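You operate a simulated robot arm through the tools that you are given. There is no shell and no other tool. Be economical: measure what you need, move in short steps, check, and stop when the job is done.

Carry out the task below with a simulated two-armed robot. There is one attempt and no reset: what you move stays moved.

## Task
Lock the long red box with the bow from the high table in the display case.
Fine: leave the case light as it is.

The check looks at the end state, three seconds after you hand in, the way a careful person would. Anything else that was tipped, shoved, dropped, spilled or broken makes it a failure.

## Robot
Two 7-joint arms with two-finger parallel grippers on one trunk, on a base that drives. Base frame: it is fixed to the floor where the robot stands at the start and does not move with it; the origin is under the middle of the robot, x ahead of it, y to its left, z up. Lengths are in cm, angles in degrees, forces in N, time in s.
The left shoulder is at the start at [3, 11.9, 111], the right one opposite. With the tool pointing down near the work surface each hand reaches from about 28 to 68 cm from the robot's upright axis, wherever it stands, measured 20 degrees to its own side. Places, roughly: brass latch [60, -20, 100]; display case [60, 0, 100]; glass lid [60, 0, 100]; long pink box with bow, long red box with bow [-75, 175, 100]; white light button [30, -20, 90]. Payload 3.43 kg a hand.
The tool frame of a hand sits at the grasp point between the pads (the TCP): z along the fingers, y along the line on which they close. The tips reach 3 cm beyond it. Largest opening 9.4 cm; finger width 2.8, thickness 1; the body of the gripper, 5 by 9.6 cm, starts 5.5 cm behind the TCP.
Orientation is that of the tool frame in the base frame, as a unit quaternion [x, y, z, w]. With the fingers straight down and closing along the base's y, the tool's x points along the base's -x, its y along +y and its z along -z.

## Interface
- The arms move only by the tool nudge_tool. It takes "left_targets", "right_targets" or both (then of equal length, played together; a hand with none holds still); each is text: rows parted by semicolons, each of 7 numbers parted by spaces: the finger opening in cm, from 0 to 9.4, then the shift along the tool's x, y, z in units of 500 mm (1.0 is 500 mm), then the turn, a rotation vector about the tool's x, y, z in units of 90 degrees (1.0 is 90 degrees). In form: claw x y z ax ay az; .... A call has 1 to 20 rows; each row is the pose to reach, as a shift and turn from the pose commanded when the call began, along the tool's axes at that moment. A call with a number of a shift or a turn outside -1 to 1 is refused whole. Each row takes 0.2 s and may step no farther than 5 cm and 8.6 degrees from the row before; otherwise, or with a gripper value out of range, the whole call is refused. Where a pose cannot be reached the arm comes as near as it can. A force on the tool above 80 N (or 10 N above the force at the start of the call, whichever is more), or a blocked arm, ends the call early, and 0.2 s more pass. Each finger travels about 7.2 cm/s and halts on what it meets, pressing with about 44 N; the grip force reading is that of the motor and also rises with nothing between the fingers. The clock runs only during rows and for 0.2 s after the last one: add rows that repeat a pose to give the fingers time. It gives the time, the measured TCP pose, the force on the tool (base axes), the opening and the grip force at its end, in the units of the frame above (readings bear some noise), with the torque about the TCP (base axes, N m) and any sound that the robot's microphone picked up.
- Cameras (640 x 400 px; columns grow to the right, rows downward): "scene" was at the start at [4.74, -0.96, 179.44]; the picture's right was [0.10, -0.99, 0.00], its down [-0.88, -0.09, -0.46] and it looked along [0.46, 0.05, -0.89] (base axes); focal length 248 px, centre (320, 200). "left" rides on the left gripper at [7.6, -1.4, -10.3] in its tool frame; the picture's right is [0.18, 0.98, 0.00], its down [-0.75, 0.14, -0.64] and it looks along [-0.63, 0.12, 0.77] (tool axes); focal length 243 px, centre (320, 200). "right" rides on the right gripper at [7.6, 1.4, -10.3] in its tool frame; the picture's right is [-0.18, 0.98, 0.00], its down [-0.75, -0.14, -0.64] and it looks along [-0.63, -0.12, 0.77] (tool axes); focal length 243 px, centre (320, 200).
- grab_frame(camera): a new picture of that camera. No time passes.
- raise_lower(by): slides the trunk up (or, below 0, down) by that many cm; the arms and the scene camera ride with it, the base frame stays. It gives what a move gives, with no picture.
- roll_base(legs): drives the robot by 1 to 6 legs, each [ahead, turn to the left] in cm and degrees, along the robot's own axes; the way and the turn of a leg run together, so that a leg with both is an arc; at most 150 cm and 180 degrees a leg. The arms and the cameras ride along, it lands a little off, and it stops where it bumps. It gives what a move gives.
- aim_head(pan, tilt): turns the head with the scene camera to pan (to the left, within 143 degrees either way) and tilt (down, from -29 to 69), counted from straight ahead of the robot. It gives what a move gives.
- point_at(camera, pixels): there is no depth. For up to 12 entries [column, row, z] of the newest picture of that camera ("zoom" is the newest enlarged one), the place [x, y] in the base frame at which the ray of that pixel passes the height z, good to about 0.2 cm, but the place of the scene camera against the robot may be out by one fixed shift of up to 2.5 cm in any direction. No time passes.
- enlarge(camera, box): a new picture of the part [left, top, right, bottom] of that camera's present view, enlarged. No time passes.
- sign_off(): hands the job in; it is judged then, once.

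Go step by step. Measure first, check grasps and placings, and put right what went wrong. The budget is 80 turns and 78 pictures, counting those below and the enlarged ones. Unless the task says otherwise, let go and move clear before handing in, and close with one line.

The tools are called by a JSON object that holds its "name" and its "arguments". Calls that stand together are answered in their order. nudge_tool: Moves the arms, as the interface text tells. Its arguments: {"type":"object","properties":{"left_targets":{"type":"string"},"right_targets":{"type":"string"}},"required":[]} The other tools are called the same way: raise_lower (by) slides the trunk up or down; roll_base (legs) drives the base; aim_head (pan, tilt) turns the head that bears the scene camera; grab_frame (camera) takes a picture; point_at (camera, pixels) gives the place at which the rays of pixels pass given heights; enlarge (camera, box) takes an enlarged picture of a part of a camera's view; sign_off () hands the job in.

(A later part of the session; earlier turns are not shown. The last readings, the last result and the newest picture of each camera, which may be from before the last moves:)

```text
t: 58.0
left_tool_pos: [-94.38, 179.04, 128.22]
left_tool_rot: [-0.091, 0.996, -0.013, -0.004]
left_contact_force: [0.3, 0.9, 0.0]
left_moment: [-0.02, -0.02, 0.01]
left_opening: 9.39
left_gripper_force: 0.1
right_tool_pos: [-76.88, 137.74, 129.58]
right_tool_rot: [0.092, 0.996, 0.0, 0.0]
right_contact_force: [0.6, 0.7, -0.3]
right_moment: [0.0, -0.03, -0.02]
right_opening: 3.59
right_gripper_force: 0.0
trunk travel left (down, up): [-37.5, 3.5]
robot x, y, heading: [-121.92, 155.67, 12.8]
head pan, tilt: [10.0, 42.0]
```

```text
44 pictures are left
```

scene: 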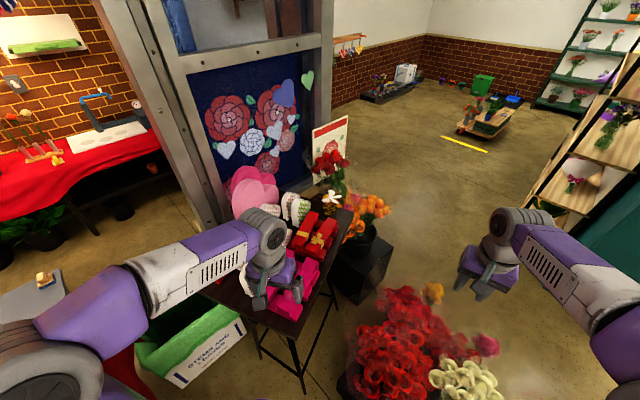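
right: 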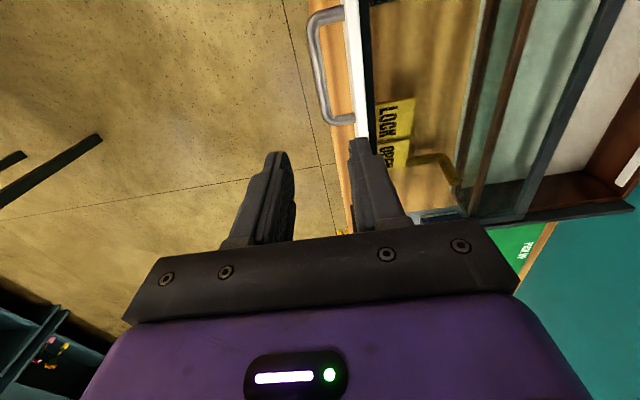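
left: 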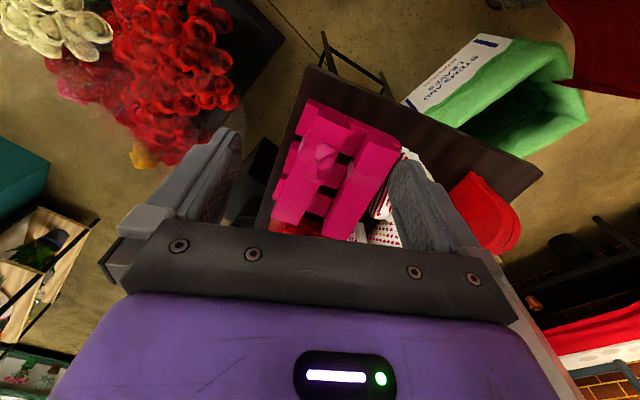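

I raise the hand slightly and bring it over the red box at about (−66,180) to see it closely.

{"name": "nudge_tool", "arguments": {"left_targets": "9.4 -0.05 -0.01 -0.08 0 0 0; 9.4 -0.14 -0.02 -0.1 0 0 0; 9.4 -0.23 -0.035 -0.1 0 0 0; 9.4 -0.32 -0.05 -0.1 0 0 0; 9.4 -0.4 -0.06 -0.1 0 0 0; 9.4 -0.48 -0.07 -0.1 0 0 0; 9.4 -0.48 -0.07 -0.1 0 0 0"}}

{"name": "grab_frame", "arguments": {"camera": "left"}}

{"name": "enlarge", "arguments": {"camera": "scene", "box": [220, 160, 380, 320]}}

```text
t: 59.6
left_tool_pos: [-70.11, 180.18, 132.82]
left_tool_rot: [-0.092, 0.996, -0.012, -0.004]
left_contact_force: [0.2, 0.2, 0.0]
left_moment: [-0.01, -0.01, 0.04]
left_opening: 9.44
left_gripper_force: 0.1
right_tool_pos: [-76.92, 137.73, 129.68]
right_tool_rot: [0.091, 0.996, 0.0, 0.001]
right_contact_force: [-0.7, 0.1, 0.3]
right_moment: [-0.01, 0.0, -0.01]
right_opening: 3.59
right_gripper_force: 0.2
trunk travel left (down, up): [-37.5, 3.5]
robot x, y, heading: [-121.82, 155.73, 13.0]
head pan, tilt: [10.0, 42.0]
```

```text
43 pictures are left
```

left: 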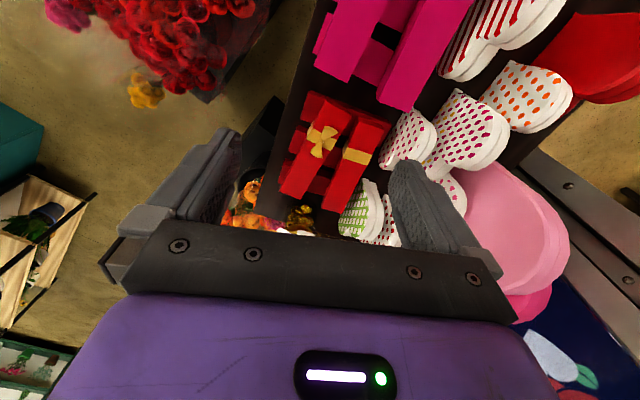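

```text
2.50 times, centred on (300, 240) of scene
```

zoom: 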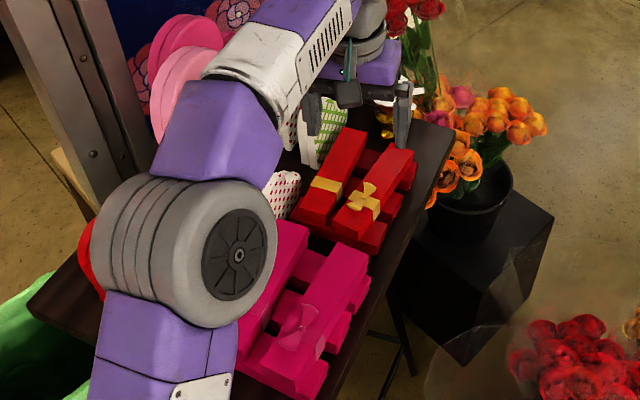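

I enlarge the left view of the red boxes.

{"name": "enlarge", "arguments": {"camera": "left", "box": [250, 70, 430, 240]}}

{"name": "enlarge", "arguments": {"camera": "scene", "box": [280, 180, 350, 270]}}

```text
2.35 times, centred on (340, 155) of left
```

zoom: 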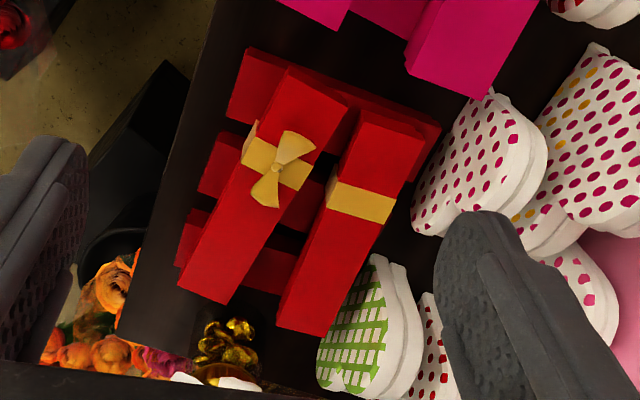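

```text
4.44 times, centred on (315, 225) of scene
```

zoom: 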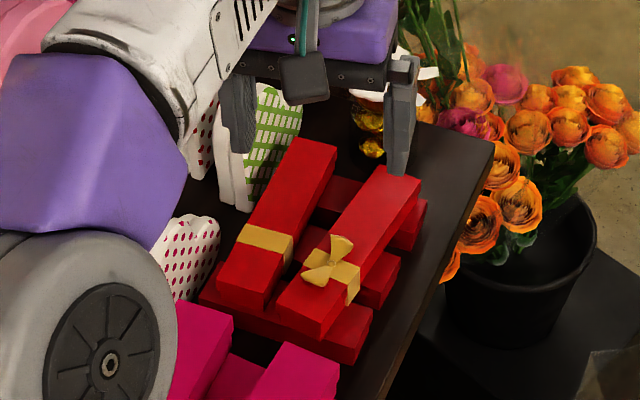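

The target is the front upper box with the gold bow, resting on three lower crossbars; the neighbour has only a band. I get its rays.

{"name": "point_at", "arguments": {"camera": "scene", "pixels": [[322.7, 217.4, 100], [322.7, 217.4, 110], [310, 245, 100], [310, 245, 110]]}}

{"name": "point_at", "arguments": {"camera": "left", "pixels": [[317.4, 98.9, 100], [317.4, 98.9, 110], [350.6, 114.7, 100], [350.6, 114.7, 110], [271, 191, 100], [271, 191, 110], [291.5, 199, 100], [291.5, 199, 110], [321.6, 136.6, 100], [321.6, 136.6, 110]]}}

```text
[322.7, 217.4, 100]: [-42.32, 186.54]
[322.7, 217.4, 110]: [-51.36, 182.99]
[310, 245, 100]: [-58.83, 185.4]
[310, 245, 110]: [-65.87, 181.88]
```

```text
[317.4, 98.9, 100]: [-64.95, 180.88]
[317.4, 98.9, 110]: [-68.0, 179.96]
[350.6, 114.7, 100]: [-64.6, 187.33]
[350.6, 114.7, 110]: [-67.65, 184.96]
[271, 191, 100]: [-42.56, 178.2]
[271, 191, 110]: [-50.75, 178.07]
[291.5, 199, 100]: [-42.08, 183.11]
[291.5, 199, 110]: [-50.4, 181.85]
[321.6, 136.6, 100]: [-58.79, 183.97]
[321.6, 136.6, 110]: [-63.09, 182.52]
```

{"name": "point_at", "arguments": {"camera": "scene", "pixels": [[338.2, 220.5, 100], [338.2, 220.5, 110], [329.5, 217, 100], [329.5, 217, 110], [317.3, 239, 100], [317.3, 239, 110]]}}

{"name": "point_at", "arguments": {"camera": "left", "pixels": [[322, 143, 100], [322, 143, 110]]}}

```text
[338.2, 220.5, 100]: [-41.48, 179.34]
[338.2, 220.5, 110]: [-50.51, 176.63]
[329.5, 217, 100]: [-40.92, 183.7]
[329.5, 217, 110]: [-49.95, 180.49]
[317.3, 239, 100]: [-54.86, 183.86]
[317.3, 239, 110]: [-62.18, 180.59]
```

```text
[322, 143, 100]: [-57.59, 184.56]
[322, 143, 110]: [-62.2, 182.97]
```

The box centre is ~72 cm from the axis: too far. I retract the left hand, shift the base ~10 cm toward the table (away from the platform edge) and face heading ~3°.

{"name": "nudge_tool", "arguments": {"left_targets": "9.4 0.09 0 0 0 0 0; 9.4 0.18 0.01 0 0 0 0; 9.4 0.27 0.02 0 0 0 0; 9.4 0.36 0.03 0 0 0 0; 9.4 0.45 0.04 0 0 0 0; 9.4 0.5 0.04 0 0 0 0"}}

{"name": "roll_base", "arguments": {"legs": [[0, 25], [10, 0], [0, -35]]}}

{"name": "grab_frame", "arguments": {"camera": "scene"}}

```text
t: 61.0
left_tool_pos: [-94.97, 177.74, 133.2]
left_tool_rot: [-0.093, 0.996, -0.013, -0.005]
left_contact_force: [0.0, 0.9, -0.8]
left_moment: [-0.01, 0.0, 0.0]
left_opening: 9.41
left_gripper_force: 0.0
right_tool_pos: [-77.03, 137.75, 129.67]
right_tool_rot: [0.091, 0.996, 0.0, 0.001]
right_contact_force: [-0.4, 0.7, -0.1]
right_moment: [-0.04, -0.01, 0.01]
right_opening: 3.59
right_gripper_force: 0.1
trunk travel left (down, up): [-37.5, 3.5]
robot x, y, heading: [-121.88, 155.94, 12.7]
head pan, tilt: [10.0, 42.0]
```

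```text
t: 63.7
left_tool_pos: [-100.38, 192.82, 133.12]
left_tool_rot: [-0.312, 0.95, -0.013, -0.003]
left_contact_force: [-0.2, 0.4, -0.5]
left_moment: [0.03, -0.01, 0.0]
left_opening: 9.38
left_gripper_force: 0.0
right_tool_pos: [-66.83, 164.8, 129.54]
right_tool_rot: [-0.136, 0.991, 0.001, 0.0]
right_contact_force: [0.0, -0.9, 0.6]
right_moment: [0.03, 0.02, -0.01]
right_opening: 3.62
right_gripper_force: 0.1
trunk travel left (down, up): [-37.5, 3.5]
robot x, y, heading: [-116.99, 163.45, 38.5]
head pan, tilt: [10.0, 42.0]
stopped in leg 3: the robot was blocked; the commanded pose is now the measured one
```

```text
39 pictures are left
```

scene: 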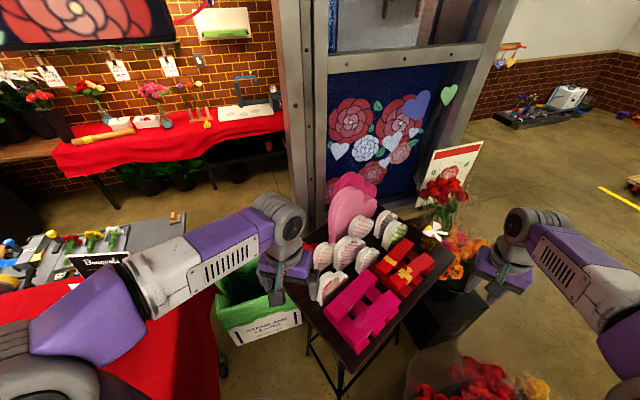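

The turn got blocked early; I look down in front to see what touches the base.

{"name": "aim_head", "arguments": {"pan": 0, "tilt": 68}}

{"name": "grab_frame", "arguments": {"camera": "scene"}}

```text
t: 64.6
left_tool_pos: [-100.68, 192.96, 133.25]
left_tool_rot: [-0.314, 0.949, -0.013, -0.001]
left_contact_force: [-0.1, 0.0, 0.2]
left_moment: [-0.06, 0.0, 0.03]
left_opening: 9.39
left_gripper_force: 0.1
right_tool_pos: [-66.99, 165.0, 129.59]
right_tool_rot: [-0.135, 0.991, 0.0, 0.0]
right_contact_force: [-0.2, -0.6, 0.0]
right_moment: [-0.05, -0.01, -0.01]
right_opening: 3.59
right_gripper_force: 0.0
trunk travel left (down, up): [-37.5, 3.5]
robot x, y, heading: [-117.38, 163.9, 38.4]
head pan, tilt: [0.0, 68.0]
```

```text
38 pictures are left
```

scene: 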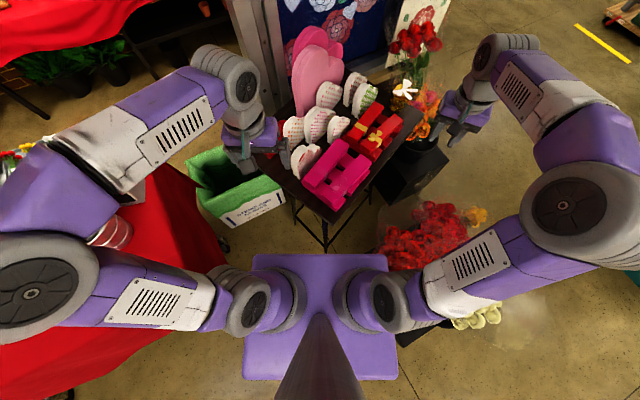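

{"name": "point_at", "arguments": {"camera": "scene", "pixels": [[402, 335, 10], [325, 252, 0], [298, 222, 0], [240, 225, 20], [215, 235, 0], [385, 255, 20], [105, 245, 85], [250, 255, 20], [398, 380, 20]]}}

{"name": "aim_head", "arguments": {"pan": -60, "tilt": 60}}

{"name": "grab_frame", "arguments": {"camera": "scene"}}

{"name": "aim_head", "arguments": {"pan": 60, "tilt": 55}}

{"name": "grab_frame", "arguments": {"camera": "scene"}}

```text
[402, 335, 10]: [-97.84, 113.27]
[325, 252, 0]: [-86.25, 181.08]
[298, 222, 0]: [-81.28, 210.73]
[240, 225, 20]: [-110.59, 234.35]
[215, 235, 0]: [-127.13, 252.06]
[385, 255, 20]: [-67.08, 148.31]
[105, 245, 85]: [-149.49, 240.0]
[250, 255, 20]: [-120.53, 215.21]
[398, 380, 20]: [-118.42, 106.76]
```

```text
t: 65.9
left_tool_pos: [-100.71, 192.96, 133.18]
left_tool_rot: [-0.313, 0.95, -0.014, -0.003]
left_contact_force: [0.2, -0.1, 0.0]
left_moment: [0.0, 0.01, -0.01]
left_opening: 9.41
left_gripper_force: 0.1
right_tool_pos: [-66.89, 164.91, 129.62]
right_tool_rot: [-0.136, 0.991, 0.002, 0.0]
right_contact_force: [0.1, 0.1, -0.1]
right_moment: [0.04, 0.0, 0.01]
right_opening: 3.61
right_gripper_force: 0.1
trunk travel left (down, up): [-37.5, 3.5]
robot x, y, heading: [-117.17, 163.95, 38.5]
head pan, tilt: [-60.0, 60.0]
```

```text
37 pictures are left
```

scene: 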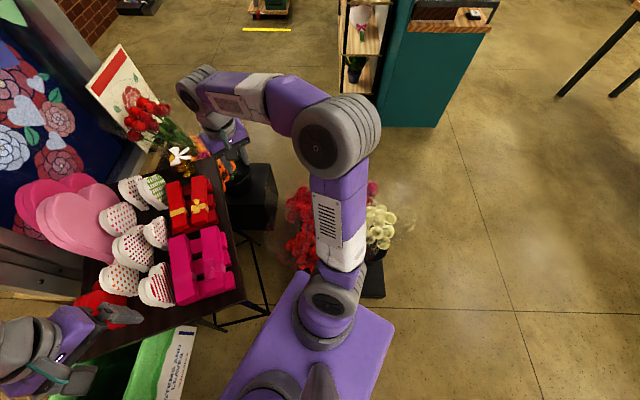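

```text
t: 67.9
left_tool_pos: [-100.62, 193.1, 133.18]
left_tool_rot: [-0.313, 0.949, -0.014, -0.002]
left_contact_force: [-0.3, 0.0, -0.9]
left_moment: [-0.01, 0.04, -0.03]
left_opening: 9.42
left_gripper_force: 0.1
right_tool_pos: [-66.94, 164.93, 129.63]
right_tool_rot: [-0.136, 0.991, 0.001, 0.0]
right_contact_force: [-0.1, 1.0, 0.1]
right_moment: [-0.01, -0.01, 0.03]
right_opening: 3.58
right_gripper_force: 0.1
trunk travel left (down, up): [-37.5, 3.5]
robot x, y, heading: [-117.29, 163.7, 38.6]
head pan, tilt: [60.0, 55.0]
```

```text
36 pictures are left
```

scene: 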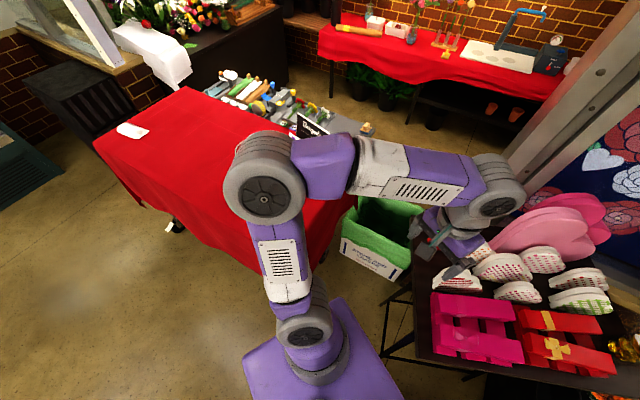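

Likely the base front is against the table's brace or platform; everything still looks in place. From here the red box is ~66 cm away at ~20° to the right — ideal for the right hand, so I use that. I move it above the box, aligned.

{"name": "nudge_tool", "arguments": {"right_targets": "6 -0.04 0.04 0 0 0 0.09; 8 -0.09 0.09 0 0 0 0.18; 9.4 -0.14 0.14 0.02 0 0 0.269; 9.4 -0.18 0.19 0.05 0 0 0.269; 9.4 -0.205 0.212 0.08 0 0 0.269; 9.4 -0.205 0.212 0.08 0 0 0.269"}}

{"name": "grab_frame", "arguments": {"camera": "right"}}

```text
t: 69.3
left_tool_pos: [-100.73, 192.92, 133.17]
left_tool_rot: [-0.313, 0.95, -0.014, -0.002]
left_contact_force: [0.5, -0.4, -0.7]
left_moment: [0.02, 0.01, -0.02]
left_opening: 9.42
left_gripper_force: 0.0
right_tool_pos: [-59.97, 177.88, 125.58]
right_tool_rot: [0.075, 0.997, 0.001, 0.0]
right_contact_force: [-0.3, 0.1, 0.3]
right_moment: [-0.03, 0.02, 0.01]
right_opening: 9.38
right_gripper_force: 0.1
trunk travel left (down, up): [-37.5, 3.5]
robot x, y, heading: [-116.84, 163.8, 38.6]
head pan, tilt: [60.0, 55.0]
```

```text
35 pictures are left
```

right: 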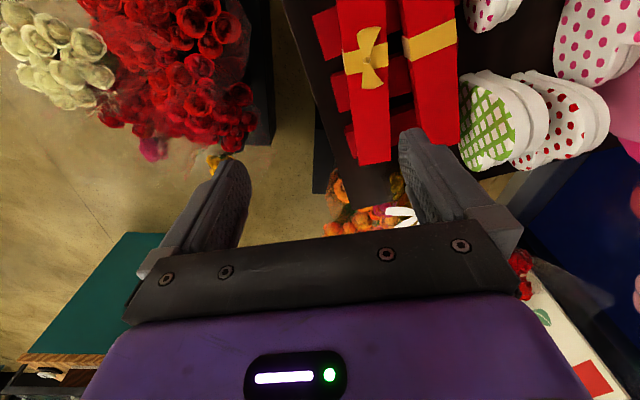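

{"name": "point_at", "arguments": {"camera": "right", "pixels": [[360, 166, 100], [360, 166, 110], [391, 161, 100], [391, 161, 110], [368, 60, 100], [368, 60, 110], [337, 2, 100], [337, 2, 110], [387, 2, 100], [387, 2, 110], [412, 75, 100], [412, 75, 110]]}}

{"name": "enlarge", "arguments": {"camera": "right", "box": [290, 0, 510, 180]}}

```text
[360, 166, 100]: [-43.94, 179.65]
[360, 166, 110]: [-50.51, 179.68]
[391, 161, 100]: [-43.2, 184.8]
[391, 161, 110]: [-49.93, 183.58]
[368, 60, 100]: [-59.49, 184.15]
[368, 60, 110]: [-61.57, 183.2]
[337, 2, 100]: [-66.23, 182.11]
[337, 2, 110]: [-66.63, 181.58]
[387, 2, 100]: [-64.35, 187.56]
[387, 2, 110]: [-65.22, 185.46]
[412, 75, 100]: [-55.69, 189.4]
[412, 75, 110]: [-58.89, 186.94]
```

```text
2.22 times, centred on (400, 90) of right
```

zoom: 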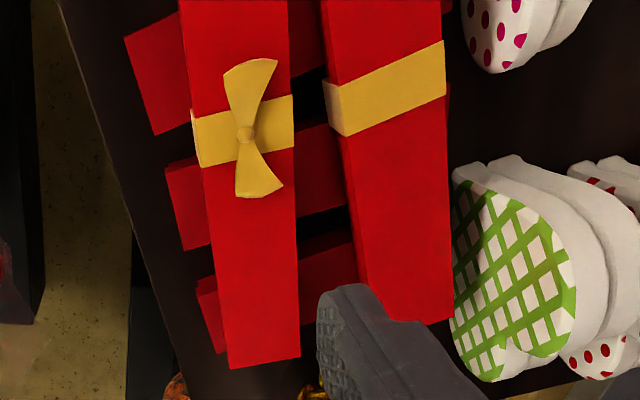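

Triangulated: box top z≈107.5, width ≈4.3 cm, ~2.2 cm gap to the neighbour; centre line passes (−55.5,182.7). I move above there with 5.6 cm opening and check at z≈114.

{"name": "nudge_tool", "arguments": {"right_targets": "8 -0.04 0.05 0 0 0 0; 5.6 -0.074 0.109 0 0 0 0; 5.6 -0.074 0.109 0.08 0 0 0; 5.6 -0.074 0.109 0.16 0 0 0; 5.6 -0.074 0.109 0.22 0 0 0; 5.6 -0.074 0.109 0.22 0 0 0"}}

{"name": "grab_frame", "arguments": {"camera": "right"}}

```text
t: 70.7
left_tool_pos: [-100.62, 193.01, 133.23]
left_tool_rot: [-0.312, 0.95, -0.014, -0.001]
left_contact_force: [-0.4, -0.2, -0.2]
left_moment: [-0.05, -0.02, 0.0]
left_opening: 9.39
left_gripper_force: 0.0
right_tool_pos: [-55.24, 182.89, 114.69]
right_tool_rot: [0.076, 0.997, 0.001, 0.0]
right_contact_force: [0.1, 0.5, 0.2]
right_moment: [0.01, -0.02, 0.0]
right_opening: 5.6
right_gripper_force: 0.1
trunk travel left (down, up): [-37.5, 3.5]
robot x, y, heading: [-116.94, 163.72, 38.7]
head pan, tilt: [60.0, 55.0]
```

```text
33 pictures are left
```

right: 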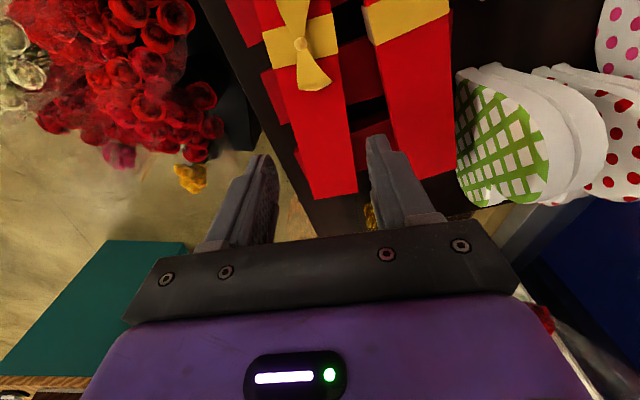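

TCP projects at (320,130) on the box, whose edges there are ~290 and 345 — centred, and the gap is wide. Descend to z≈106.6 and close.

{"name": "nudge_tool", "arguments": {"right_targets": "5.6 0 0 0.06 0 0 0; 5.6 0 0 0.12 0 0 0; 5.6 0 0 0.162 0 0 0; 3 0 0 0.162 0 0 0; 2.5 0 0 0.162 0 0 0; 2.5 0 0 0.162 0 0 0; 2.5 0 0 0.162 0 0 0"}}

{"name": "grab_frame", "arguments": {"camera": "right"}}

```text
t: 72.3
left_tool_pos: [-100.75, 192.93, 133.28]
left_tool_rot: [-0.314, 0.949, -0.014, -0.002]
left_contact_force: [-0.7, 0.6, -0.1]
left_moment: [0.0, 0.0, -0.01]
left_opening: 9.41
left_gripper_force: 0.0
right_tool_pos: [-55.2, 182.69, 106.63]
right_tool_rot: [0.075, 0.997, 0.0, 0.0]
right_contact_force: [0.2, 0.7, -0.5]
right_moment: [0.02, -0.02, 0.01]
right_opening: 4.41
right_gripper_force: 43.5
trunk travel left (down, up): [-37.5, 3.5]
robot x, y, heading: [-117.18, 164.15, 38.6]
head pan, tilt: [60.0, 55.0]
```

```text
32 pictures are left
```

right: 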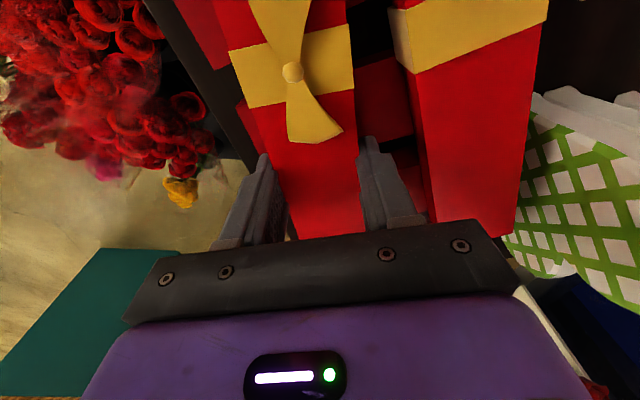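

Gripped at 4.41 cm. Lift straight up 18 cm.

{"name": "nudge_tool", "arguments": {"right_targets": "2.5 0 0 -0.02 0 0 0; 2.5 0 0 -0.06 0 0 0; 2.5 0 0 -0.12 0 0 0; 2.5 0 0 -0.18 0 0 0; 2.5 0 0 -0.24 0 0 0; 2.5 0 0 -0.3 0 0 0; 2.5 0 0 -0.36 0 0 0; 2.5 0 0 -0.36 0 0 0"}}

{"name": "aim_head", "arguments": {"pan": -15, "tilt": 50}}

{"name": "grab_frame", "arguments": {"camera": "scene"}}

```text
t: 74.1
left_tool_pos: [-100.7, 193.0, 133.11]
left_tool_rot: [-0.314, 0.949, -0.014, -0.002]
left_contact_force: [0.1, 0.4, -0.3]
left_moment: [0.03, 0.02, -0.02]
left_opening: 9.39
left_gripper_force: 0.0
right_tool_pos: [-55.51, 182.47, 124.59]
right_tool_rot: [0.076, 0.997, 0.001, 0.0]
right_contact_force: [1.0, -0.5, -2.1]
right_moment: [0.02, -0.02, 0.02]
right_opening: 4.42
right_gripper_force: 44.1
trunk travel left (down, up): [-37.5, 3.5]
robot x, y, heading: [-117.19, 163.96, 38.4]
head pan, tilt: [60.0, 55.0]
```

```text
t: 75.6
left_tool_pos: [-100.71, 193.0, 133.13]
left_tool_rot: [-0.313, 0.95, -0.014, -0.002]
left_contact_force: [-0.1, 0.2, -0.4]
left_moment: [0.0, -0.02, 0.06]
left_opening: 9.43
left_gripper_force: 0.1
right_tool_pos: [-55.45, 182.5, 124.52]
right_tool_rot: [0.075, 0.997, 0.002, 0.0]
right_contact_force: [0.7, -0.3, -0.8]
right_moment: [-0.02, -0.02, -0.01]
right_opening: 4.44
right_gripper_force: 44.4
trunk travel left (down, up): [-37.5, 3.5]
robot x, y, heading: [-117.11, 163.71, 38.6]
head pan, tilt: [-15.0, 50.0]
```

```text
31 pictures are left
```

scene: 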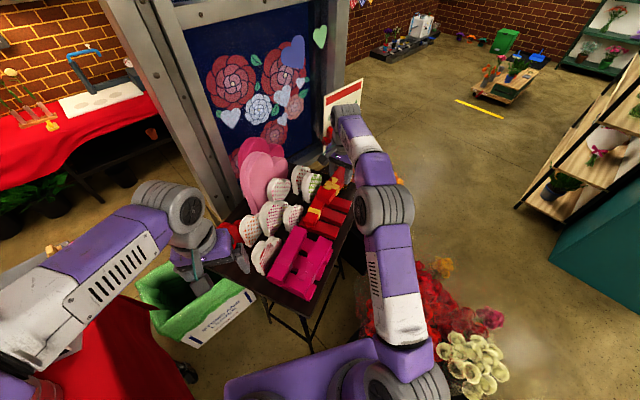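

The box is held clear. I draw the right hand back toward the robot before moving off.

{"name": "nudge_tool", "arguments": {"right_targets": "2.5 0.06 -0.05 -0.02 0 0 0; 2.5 0.12 -0.1 -0.04 0 0 0; 2.5 0.18 -0.15 -0.06 0 0 0; 2.5 0.24 -0.2 -0.08 0 0 0; 2.5 0.3 -0.25 -0.08 0 0 0; 2.5 0.34 -0.29 -0.08 0 0 0; 2.5 0.34 -0.29 -0.08 0 0 0"}}

{"name": "roll_base", "arguments": {"legs": [[-15, 0]]}}

{"name": "grab_frame", "arguments": {"camera": "scene"}}

```text
t: 77.2
left_tool_pos: [-100.44, 193.11, 133.14]
left_tool_rot: [-0.313, 0.95, -0.014, -0.002]
left_contact_force: [0.0, 0.2, 0.6]
left_moment: [0.01, -0.04, 0.0]
left_opening: 9.39
left_gripper_force: 0.1
right_tool_pos: [-74.46, 170.74, 128.45]
right_tool_rot: [0.076, 0.997, 0.0, 0.0]
right_contact_force: [-0.1, -0.3, -1.1]
right_moment: [0.02, -0.01, 0.0]
right_opening: 4.43
right_gripper_force: 43.8
trunk travel left (down, up): [-37.5, 3.5]
robot x, y, heading: [-117.34, 164.06, 38.6]
head pan, tilt: [-15.0, 50.0]
```

```text
t: 78.5
left_tool_pos: [-112.19, 183.79, 133.1]
left_tool_rot: [-0.314, 0.949, -0.014, -0.002]
left_contact_force: [1.2, 0.0, -1.4]
left_moment: [-0.01, 0.04, -0.05]
left_opening: 9.4
left_gripper_force: 0.0
right_tool_pos: [-85.83, 161.61, 128.56]
right_tool_rot: [0.074, 0.997, -0.001, 0.001]
right_contact_force: [-1.1, 0.8, -1.7]
right_moment: [-0.04, -0.04, -0.03]
right_opening: 4.43
right_gripper_force: 44.3
trunk travel left (down, up): [-37.5, 3.5]
robot x, y, heading: [-128.55, 154.49, 38.6]
head pan, tilt: [-15.0, 50.0]
```

```text
30 pictures are left
```

scene: 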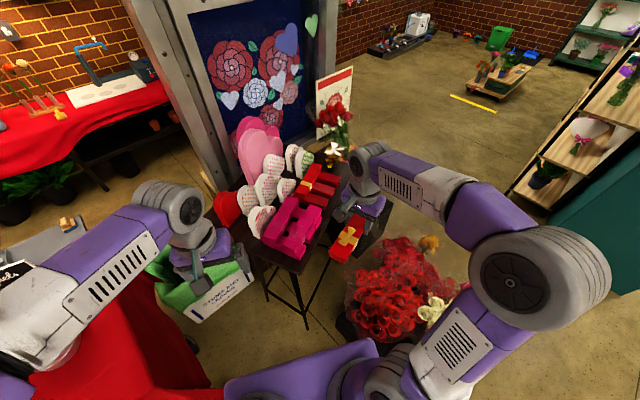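

Box secure, all neighbours standing. I drive back the way: turn to heading 0, back 40, turn right 90, go 150, turn left 90.

{"name": "roll_base", "arguments": {"legs": [[0, -38.6], [-40, 0], [0, -90], [150, 0], [0, 90]]}}

{"name": "aim_head", "arguments": {"pan": 0, "tilt": 30}}

{"name": "grab_frame", "arguments": {"camera": "scene"}}

```text
t: 97.2
left_tool_pos: [-138.03, 21.03, 133.13]
left_tool_rot: [0.032, 0.999, -0.013, -0.007]
left_contact_force: [-0.3, -0.1, 0.2]
left_moment: [0.01, -0.01, 0.01]
left_opening: 9.41
left_gripper_force: 0.0
right_tool_pos: [-132.4, -13.0, 128.5]
right_tool_rot: [0.413, 0.911, 0.0, 0.0]
right_contact_force: [0.0, 0.4, -0.6]
right_moment: [-0.02, -0.02, 0.01]
right_opening: 4.44
right_gripper_force: 44.6
trunk travel left (down, up): [-37.5, 3.5]
robot x, y, heading: [-169.5, 9.61, -1.7]
head pan, tilt: [-15.0, 50.0]
```

```text
t: 98.1
left_tool_pos: [-138.08, 21.03, 133.27]
left_tool_rot: [0.032, 0.999, -0.012, -0.006]
left_contact_force: [-1.1, -0.1, 0.6]
left_moment: [0.0, 0.0, 0.01]
left_opening: 9.4
left_gripper_force: 0.0
right_tool_pos: [-132.4, -13.09, 128.51]
right_tool_rot: [0.413, 0.911, 0.0, 0.0]
right_contact_force: [-0.1, -0.2, -1.5]
right_moment: [-0.03, 0.0, 0.0]
right_opening: 4.42
right_gripper_force: 44.2
trunk travel left (down, up): [-37.5, 3.5]
robot x, y, heading: [-169.48, 9.54, -1.8]
head pan, tilt: [0.0, 30.0]
```

```text
29 pictures are left
```

scene: 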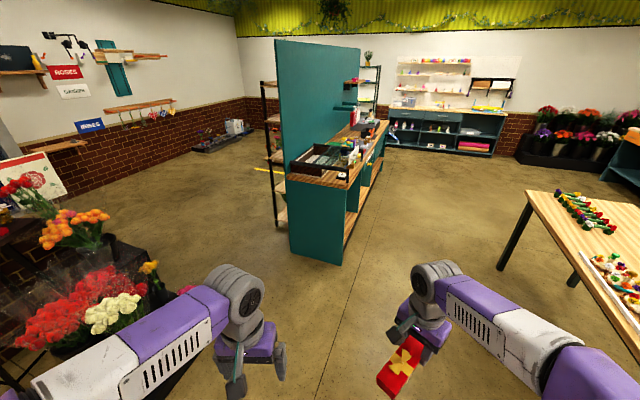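

Clear way ahead to the counter. I drive 150 cm on bearing −3.2°, then straighten.

{"name": "roll_base", "arguments": {"legs": [[0, -1.5], [145, 0], [0, 3.2]]}}

{"name": "aim_head", "arguments": {"pan": -3, "tilt": 50}}

{"name": "grab_frame", "arguments": {"camera": "scene"}}

```text
t: 106.0
left_tool_pos: [4.87, 12.74, 133.1]
left_tool_rot: [0.025, 1.0, -0.012, -0.006]
left_contact_force: [0.1, -0.5, 0.4]
left_moment: [0.0, 0.03, -0.01]
left_opening: 9.41
left_gripper_force: 0.0
right_tool_pos: [10.89, -21.1, 128.62]
right_tool_rot: [0.406, 0.914, 0.001, 0.001]
right_contact_force: [-0.4, -0.4, -1.9]
right_moment: [0.0, 0.01, 0.03]
right_opening: 4.42
right_gripper_force: 44.2
trunk travel left (down, up): [-37.5, 3.5]
robot x, y, heading: [-26.56, 0.91, -0.7]
head pan, tilt: [0.0, 30.0]
```

```text
t: 106.8
left_tool_pos: [4.93, 12.91, 133.3]
left_tool_rot: [0.026, 1.0, -0.013, -0.006]
left_contact_force: [0.8, 0.5, -1.1]
left_moment: [0.0, -0.02, -0.01]
left_opening: 9.42
left_gripper_force: 0.2
right_tool_pos: [11.19, -21.09, 128.6]
right_tool_rot: [0.406, 0.914, 0.001, 0.0]
right_contact_force: [0.3, 0.1, -0.6]
right_moment: [-0.03, -0.03, 0.03]
right_opening: 4.4
right_gripper_force: 44.4
trunk travel left (down, up): [-37.5, 3.5]
robot x, y, heading: [-26.25, 0.37, -1.0]
head pan, tilt: [-3.0, 50.0]
```

```text
28 pictures are left
```

scene: 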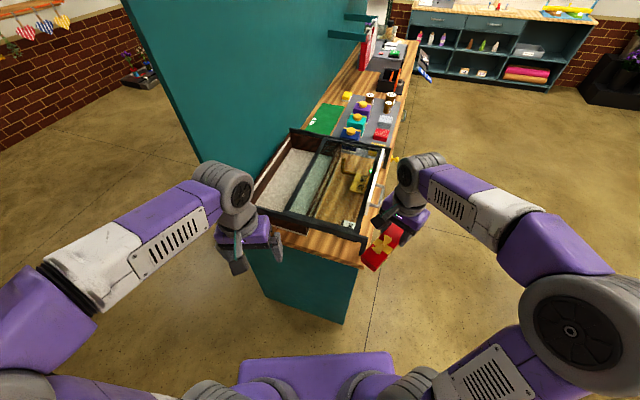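

I go the last 24 cm with hands above the rails.

{"name": "roll_base", "arguments": {"legs": [[25, 0]]}}

{"name": "grab_frame", "arguments": {"camera": "left"}}

{"name": "grab_frame", "arguments": {"camera": "scene"}}

```text
t: 108.7
left_tool_pos: [30.32, 12.8, 133.19]
left_tool_rot: [0.022, 1.0, -0.012, -0.007]
left_contact_force: [0.9, 0.2, 0.2]
left_moment: [0.03, 0.0, 0.0]
left_opening: 9.42
left_gripper_force: 0.1
right_tool_pos: [36.72, -21.05, 128.62]
right_tool_rot: [0.403, 0.915, 0.001, 0.0]
right_contact_force: [0.0, 0.1, -1.3]
right_moment: [0.0, 0.03, 0.03]
right_opening: 4.41
right_gripper_force: 44.2
trunk travel left (down, up): [-37.5, 3.5]
robot x, y, heading: [-0.7, 0.06, -0.2]
head pan, tilt: [-3.0, 50.0]
```

```text
27 pictures are left
```

left: 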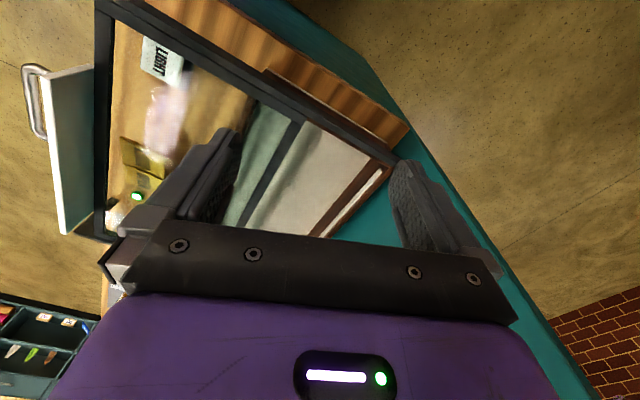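

```text
26 pictures are left
```

scene: 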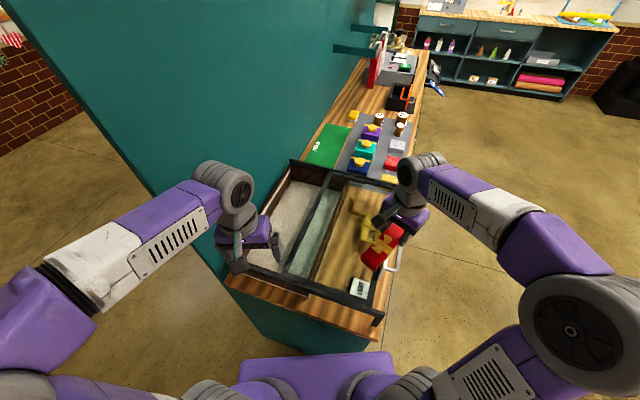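

I enlarge the opening in the left view for exact measurement.

{"name": "enlarge", "arguments": {"camera": "left", "box": [210, 90, 410, 245]}}

{"name": "enlarge", "arguments": {"camera": "scene", "box": [220, 150, 400, 320]}}

```text
2.58 times, centred on (310, 168) of left
```

zoom: 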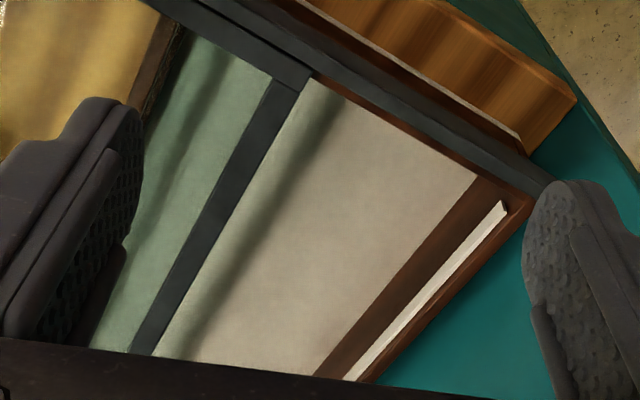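

```text
2.35 times, centred on (310, 235) of scene
```

zoom: 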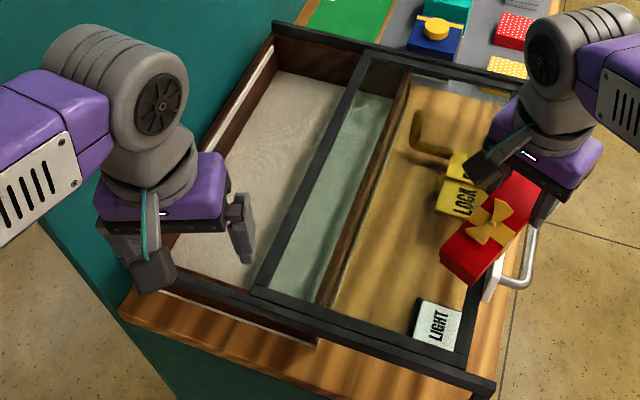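

{"name": "point_at", "arguments": {"camera": "left", "pixels": [[305.3, 121.5, 112], [244.9, 228, 112], [381.7, 169.9, 110], [319.7, 237.8, 110], [393, 173, 112], [371.2, 159.5, 93], [308, 235.8, 93], [381.7, 169.9, 105], [371.2, 159.5, 97]]}}

{"name": "point_at", "arguments": {"camera": "scene", "pixels": [[369, 320, 112], [343, 178, 112], [293, 189, 93], [267, 244, 93]]}}

```text
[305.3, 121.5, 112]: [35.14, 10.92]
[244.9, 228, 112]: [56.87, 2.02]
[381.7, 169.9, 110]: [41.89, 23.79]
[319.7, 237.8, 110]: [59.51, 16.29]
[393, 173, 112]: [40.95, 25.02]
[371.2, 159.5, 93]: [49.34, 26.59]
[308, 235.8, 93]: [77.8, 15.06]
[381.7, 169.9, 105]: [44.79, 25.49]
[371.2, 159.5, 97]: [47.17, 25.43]
```

```text
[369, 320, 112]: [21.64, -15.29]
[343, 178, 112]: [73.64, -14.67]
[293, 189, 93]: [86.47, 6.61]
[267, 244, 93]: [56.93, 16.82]
```

Opening: lid bar to back ledge ≈14.5 cm wide; target release TCP (53.3,10.8). I lift the left hand out of the way and carry the box over, aligning it with the case.

{"name": "nudge_tool", "arguments": {"left_targets": "9.4 0.03 0 -0.06 0 0 0; 9.4 0.06 0 -0.12 0 0 0; 9.4 0.1 0 -0.18 0 0 0; 9.4 0.1 0 -0.24 0 0 0; 9.4 0.1 0 -0.24 0 0 0"}}

{"name": "nudge_tool", "arguments": {"right_targets": "2.5 0.025 0.07 -0.02 0 0 -0.03; 2.5 0.05 0.14 -0.04 0 0 -0.06; 2.5 0.075 0.21 -0.06 0 0 -0.09; 2.5 0.1 0.28 -0.06 0 0 -0.12; 2.5 0.125 0.35 -0.06 0 0 -0.15; 2.5 0.15 0.42 -0.06 0 0 -0.18; 2.5 0.175 0.49 -0.06 0 0 -0.21; 2.5 0.2 0.56 -0.06 0 0 -0.24; 2.5 0.225 0.63 -0.06 0 0 -0.276; 2.5 0.245 0.675 -0.06 0 0 -0.276; 2.5 0.245 0.675 -0.06 0 0 -0.276"}}

{"name": "grab_frame", "arguments": {"camera": "scene"}}

{"name": "grab_frame", "arguments": {"camera": "right"}}

```text
t: 109.9
left_tool_pos: [25.63, 13.18, 145.2]
left_tool_rot: [0.022, 1.0, -0.012, -0.006]
left_contact_force: [-0.8, -0.1, -0.5]
left_moment: [0.01, -0.03, 0.02]
left_opening: 9.41
left_gripper_force: 0.1
right_tool_pos: [36.65, -21.05, 128.51]
right_tool_rot: [0.403, 0.915, -0.001, -0.001]
right_contact_force: [0.0, -0.3, -0.5]
right_moment: [-0.01, -0.02, -0.01]
right_opening: 4.42
right_gripper_force: 44.3
trunk travel left (down, up): [-37.5, 3.5]
robot x, y, heading: [-1.17, 0.35, -0.4]
head pan, tilt: [-3.0, 50.0]
```

```text
t: 112.3
left_tool_pos: [25.62, 13.23, 145.22]
left_tool_rot: [0.021, 1.0, -0.012, -0.007]
left_contact_force: [-0.1, -0.4, -0.3]
left_moment: [0.01, 0.02, 0.01]
left_opening: 9.41
left_gripper_force: 0.2
right_tool_pos: [51.84, 10.04, 131.29]
right_tool_rot: [0.198, 0.98, -0.001, -0.001]
right_contact_force: [-0.1, 0.5, -2.2]
right_moment: [-0.04, 0.02, 0.0]
right_opening: 4.42
right_gripper_force: 43.9
right hand out of reach, approached as far as the arm can: row 10, 11
trunk travel left (down, up): [-37.5, 3.5]
robot x, y, heading: [-0.54, 0.2, -0.4]
head pan, tilt: [-3.0, 50.0]
```

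```text
23 pictures are left
```

scene: 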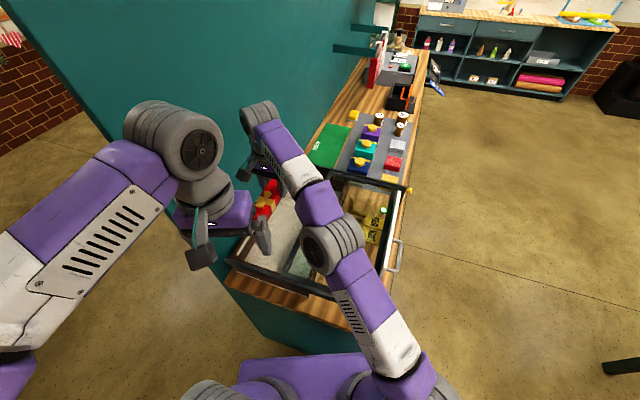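

```text
22 pictures are left
```

right: 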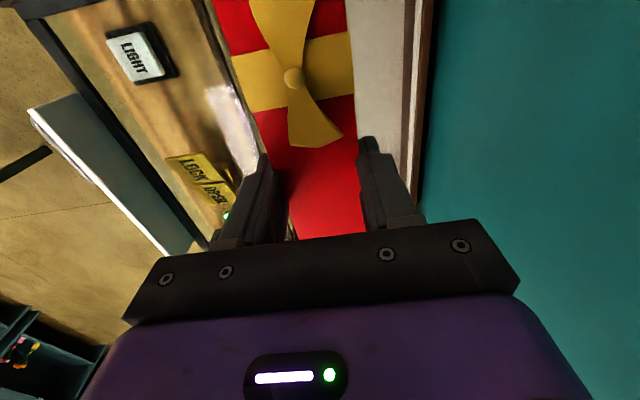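

The right arm is at full stretch here. I pull the hand back to the right, and then re-park the base ~18 cm further left (clear of the counter panel) for a comfortable reach.

{"name": "nudge_tool", "arguments": {"right_targets": "2.5 -0.01 -0.06 0 0 0 0; 2.5 -0.03 -0.14 0 0 0 0; 2.5 -0.045 -0.22 0 0 0 0; 2.5 -0.06 -0.3 0 0 0 0; 2.5 -0.077 -0.38 0 0 0 0; 2.5 -0.077 -0.38 0 0 0 0"}}

{"name": "roll_base", "arguments": {"legs": [[-12, 0], [0, -30], [-35, 0], [0, 30]]}}

{"name": "grab_frame", "arguments": {"camera": "scene"}}

```text
t: 113.7
left_tool_pos: [25.8, 13.28, 145.16]
left_tool_rot: [0.022, 1.0, -0.012, -0.007]
left_contact_force: [-0.1, -0.7, 0.0]
left_moment: [-0.01, -0.01, 0.0]
left_opening: 9.41
left_gripper_force: 0.1
right_tool_pos: [47.73, -9.32, 131.3]
right_tool_rot: [0.197, 0.98, 0.001, 0.001]
right_contact_force: [-0.5, -0.2, -2.1]
right_moment: [-0.02, -0.01, -0.02]
right_opening: 4.41
right_gripper_force: 43.6
trunk travel left (down, up): [-37.5, 3.5]
robot x, y, heading: [-0.99, 0.56, -0.0]
head pan, tilt: [-3.0, 50.0]
```

```text
t: 119.8
left_tool_pos: [-15.54, 31.17, 145.16]
left_tool_rot: [0.03, 0.999, -0.011, -0.006]
left_contact_force: [0.4, 1.5, -0.5]
left_moment: [-0.03, 0.02, 0.02]
left_opening: 9.4
left_gripper_force: 0.1
right_tool_pos: [6.22, 8.26, 131.32]
right_tool_rot: [0.206, 0.979, 0.0, -0.001]
right_contact_force: [-1.0, -0.3, -1.1]
right_moment: [-0.02, -0.02, 0.01]
right_opening: 4.41
right_gripper_force: 44.1
trunk travel left (down, up): [-37.5, 3.5]
robot x, y, heading: [-42.79, 19.24, -1.3]
head pan, tilt: [-3.0, 50.0]
```

```text
21 pictures are left
```

scene: 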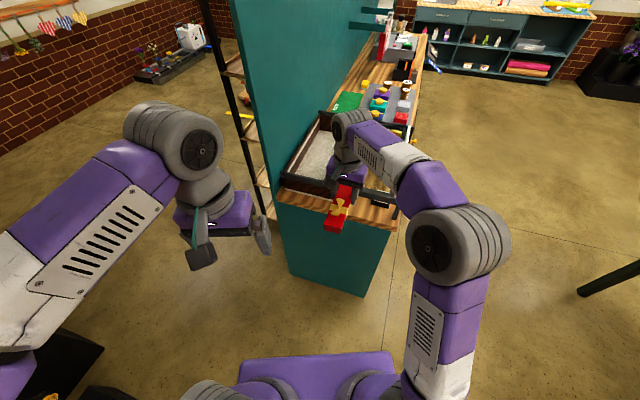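

{"name": "point_at", "arguments": {"camera": "scene", "pixels": [[278, 190, 91], [280, 205, 85], [262, 100, 130], [250, 60, 145], [268, 215, 0], [243, 130, 80]]}}

```text
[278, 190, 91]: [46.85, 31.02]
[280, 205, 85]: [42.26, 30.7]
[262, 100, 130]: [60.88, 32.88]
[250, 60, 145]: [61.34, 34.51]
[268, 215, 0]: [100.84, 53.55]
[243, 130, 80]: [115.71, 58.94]
```

The wall end is at x≈42, so the left hand stays clear. Advance 42 cm.

{"name": "roll_base", "arguments": {"legs": [[42, 1]]}}

{"name": "grab_frame", "arguments": {"camera": "scene"}}

```text
t: 122.4
left_tool_pos: [27.32, 30.83, 145.13]
left_tool_rot: [0.024, 1.0, -0.012, -0.006]
left_contact_force: [-0.3, -0.9, 0.3]
left_moment: [-0.01, 0.02, 0.01]
left_opening: 9.43
left_gripper_force: 0.2
right_tool_pos: [49.35, 8.3, 131.3]
right_tool_rot: [0.198, 0.98, 0.0, 0.0]
right_contact_force: [-0.3, -0.5, -1.8]
right_moment: [0.02, -0.01, 0.0]
right_opening: 4.43
right_gripper_force: 43.7
trunk travel left (down, up): [-37.5, 3.5]
robot x, y, heading: [0.63, 18.22, -0.6]
head pan, tilt: [-3.0, 50.0]
```

```text
20 pictures are left
```

scene: 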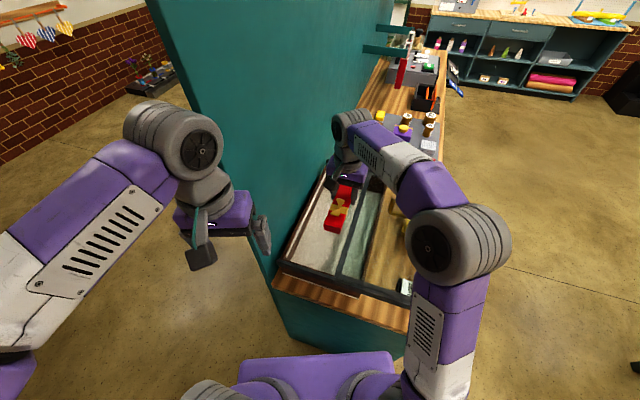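

Now well within reach. Raise the trunk, shift 3.8 cm toward the back for centring in the gap, and lower halfway, then look.

{"name": "raise_lower", "arguments": {"by": 3.4}}

{"name": "nudge_tool", "arguments": {"right_targets": "2.5 -0.024 0.076 0 0 0 0; 2.5 -0.024 0.076 0.08 0 0 0; 2.5 -0.024 0.076 0.16 0 0 0; 2.5 -0.024 0.076 0.24 0 0 0; 2.5 -0.024 0.076 0.32 0 0 0; 2.5 -0.024 0.076 0.36 0 0 0; 2.5 -0.024 0.076 0.36 0 0 0"}}

{"name": "grab_frame", "arguments": {"camera": "scene"}}

{"name": "grab_frame", "arguments": {"camera": "right"}}

```text
t: 123.2
left_tool_pos: [27.4, 30.83, 148.69]
left_tool_rot: [0.022, 1.0, -0.012, -0.006]
left_contact_force: [0.7, 0.1, -0.2]
left_moment: [0.02, 0.02, -0.03]
left_opening: 9.42
left_gripper_force: 0.1
right_tool_pos: [49.39, 8.27, 134.62]
right_tool_rot: [0.198, 0.98, 0.0, 0.0]
right_contact_force: [0.3, -0.6, -0.9]
right_moment: [-0.01, -0.04, -0.01]
right_opening: 4.41
right_gripper_force: 44.2
trunk travel left (down, up): [-40.9, 0.1]
robot x, y, heading: [0.88, 18.17, -0.6]
head pan, tilt: [-3.0, 50.0]
```

```text
t: 124.8
left_tool_pos: [27.35, 30.69, 148.47]
left_tool_rot: [0.023, 1.0, -0.012, -0.006]
left_contact_force: [-0.5, 0.2, -0.6]
left_moment: [0.0, -0.01, -0.03]
left_opening: 9.41
left_gripper_force: 0.0
right_tool_pos: [51.7, 11.63, 117.02]
right_tool_rot: [0.198, 0.98, -0.001, 0.0]
right_contact_force: [-0.9, -0.4, -1.5]
right_moment: [-0.02, 0.0, -0.03]
right_opening: 4.41
right_gripper_force: 43.9
trunk travel left (down, up): [-40.9, 0.1]
robot x, y, heading: [0.74, 18.08, -0.5]
head pan, tilt: [-3.0, 50.0]
```

```text
19 pictures are left
```

scene: 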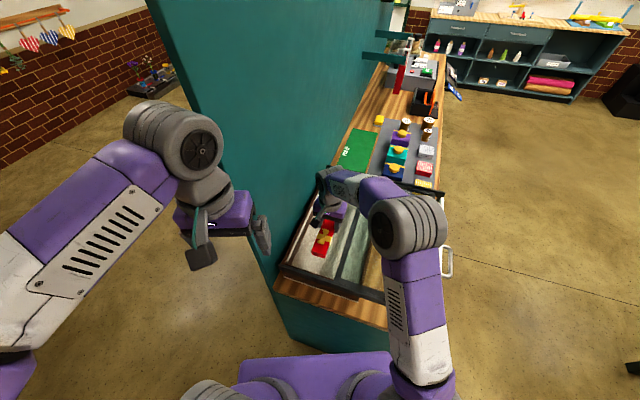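

```text
18 pictures are left
```

right: 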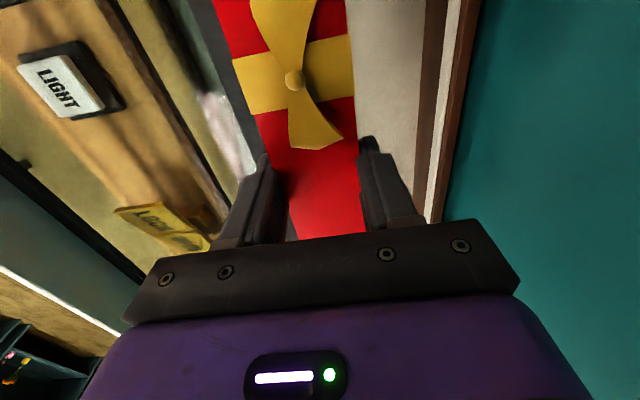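

The right camera shows the lid bar closer to the box than planned (bar at (240,90) right beside the box edge), so I re-measure with the right camera.

{"name": "enlarge", "arguments": {"camera": "right", "box": [160, 0, 500, 220]}}

{"name": "point_at", "arguments": {"camera": "right", "pixels": [[442, 30, 110], [455, 30, 110], [470, 30, 112], [428, 215, 110], [440, 215, 112], [205, 5, 112], [245, 150, 112], [410, 200, 93], [422, 30, 93]]}}

```text
1.82 times, centred on (330, 110) of right
```

zoom: 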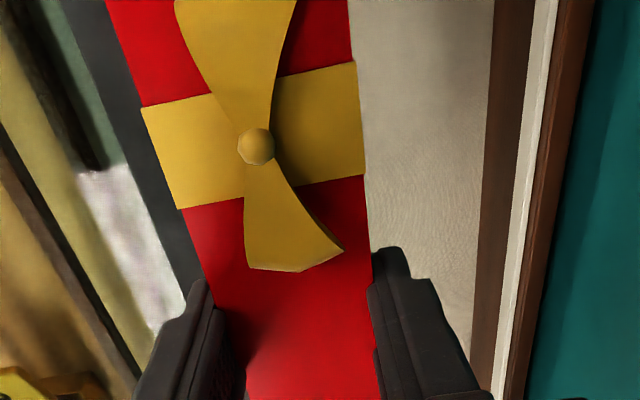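

```text
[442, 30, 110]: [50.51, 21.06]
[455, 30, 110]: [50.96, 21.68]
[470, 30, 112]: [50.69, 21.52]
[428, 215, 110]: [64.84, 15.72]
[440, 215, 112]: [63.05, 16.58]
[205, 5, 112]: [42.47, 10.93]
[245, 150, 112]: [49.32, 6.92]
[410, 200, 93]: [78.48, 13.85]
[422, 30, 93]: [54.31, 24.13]
```

{"name": "enlarge", "arguments": {"camera": "scene", "box": [270, 170, 390, 300]}}

```text
3.08 times, centred on (330, 235) of scene
```

zoom: 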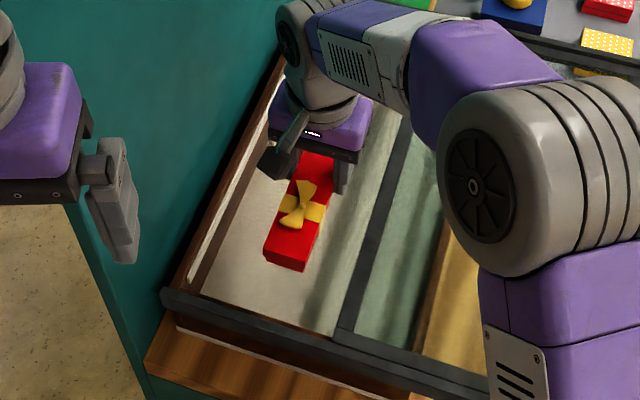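

The opening is ~15 cm wide and the box is centred in it. I lower to z≈104 and check the elbow clearance.

{"name": "nudge_tool", "arguments": {"right_targets": "2.5 0 0 0.06 0 0 0; 2.5 0 0 0.12 0 0 0; 2.5 0 0 0.18 0 0 0; 2.5 0 0 0.24 0 0 0; 2.5 0 0 0.26 0 0 0; 2.5 0 0 0.26 0 0 0"}}

{"name": "grab_frame", "arguments": {"camera": "scene"}}

```text
t: 126.2
left_tool_pos: [27.36, 30.75, 148.68]
left_tool_rot: [0.023, 1.0, -0.012, -0.006]
left_contact_force: [-0.1, -0.2, 0.5]
left_moment: [0.02, -0.03, -0.04]
left_opening: 9.38
left_gripper_force: 0.1
right_tool_pos: [52.16, 11.34, 103.76]
right_tool_rot: [0.199, 0.98, 0.002, 0.0]
right_contact_force: [-0.7, -0.2, -1.4]
right_moment: [-0.02, -0.02, 0.02]
right_opening: 4.4
right_gripper_force: 43.7
trunk travel left (down, up): [-40.9, 0.1]
robot x, y, heading: [0.76, 18.09, -0.6]
head pan, tilt: [-3.0, 50.0]
```

```text
15 pictures are left
```

scene: 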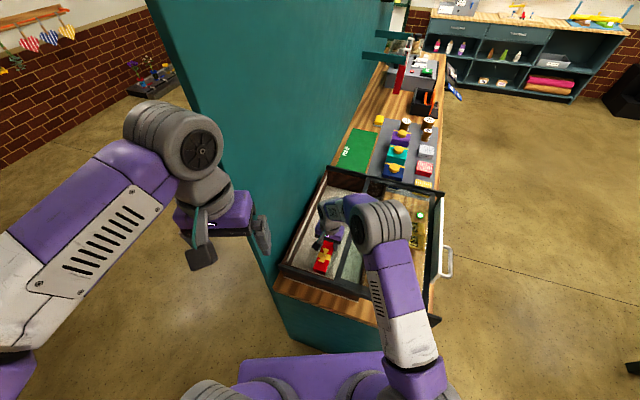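

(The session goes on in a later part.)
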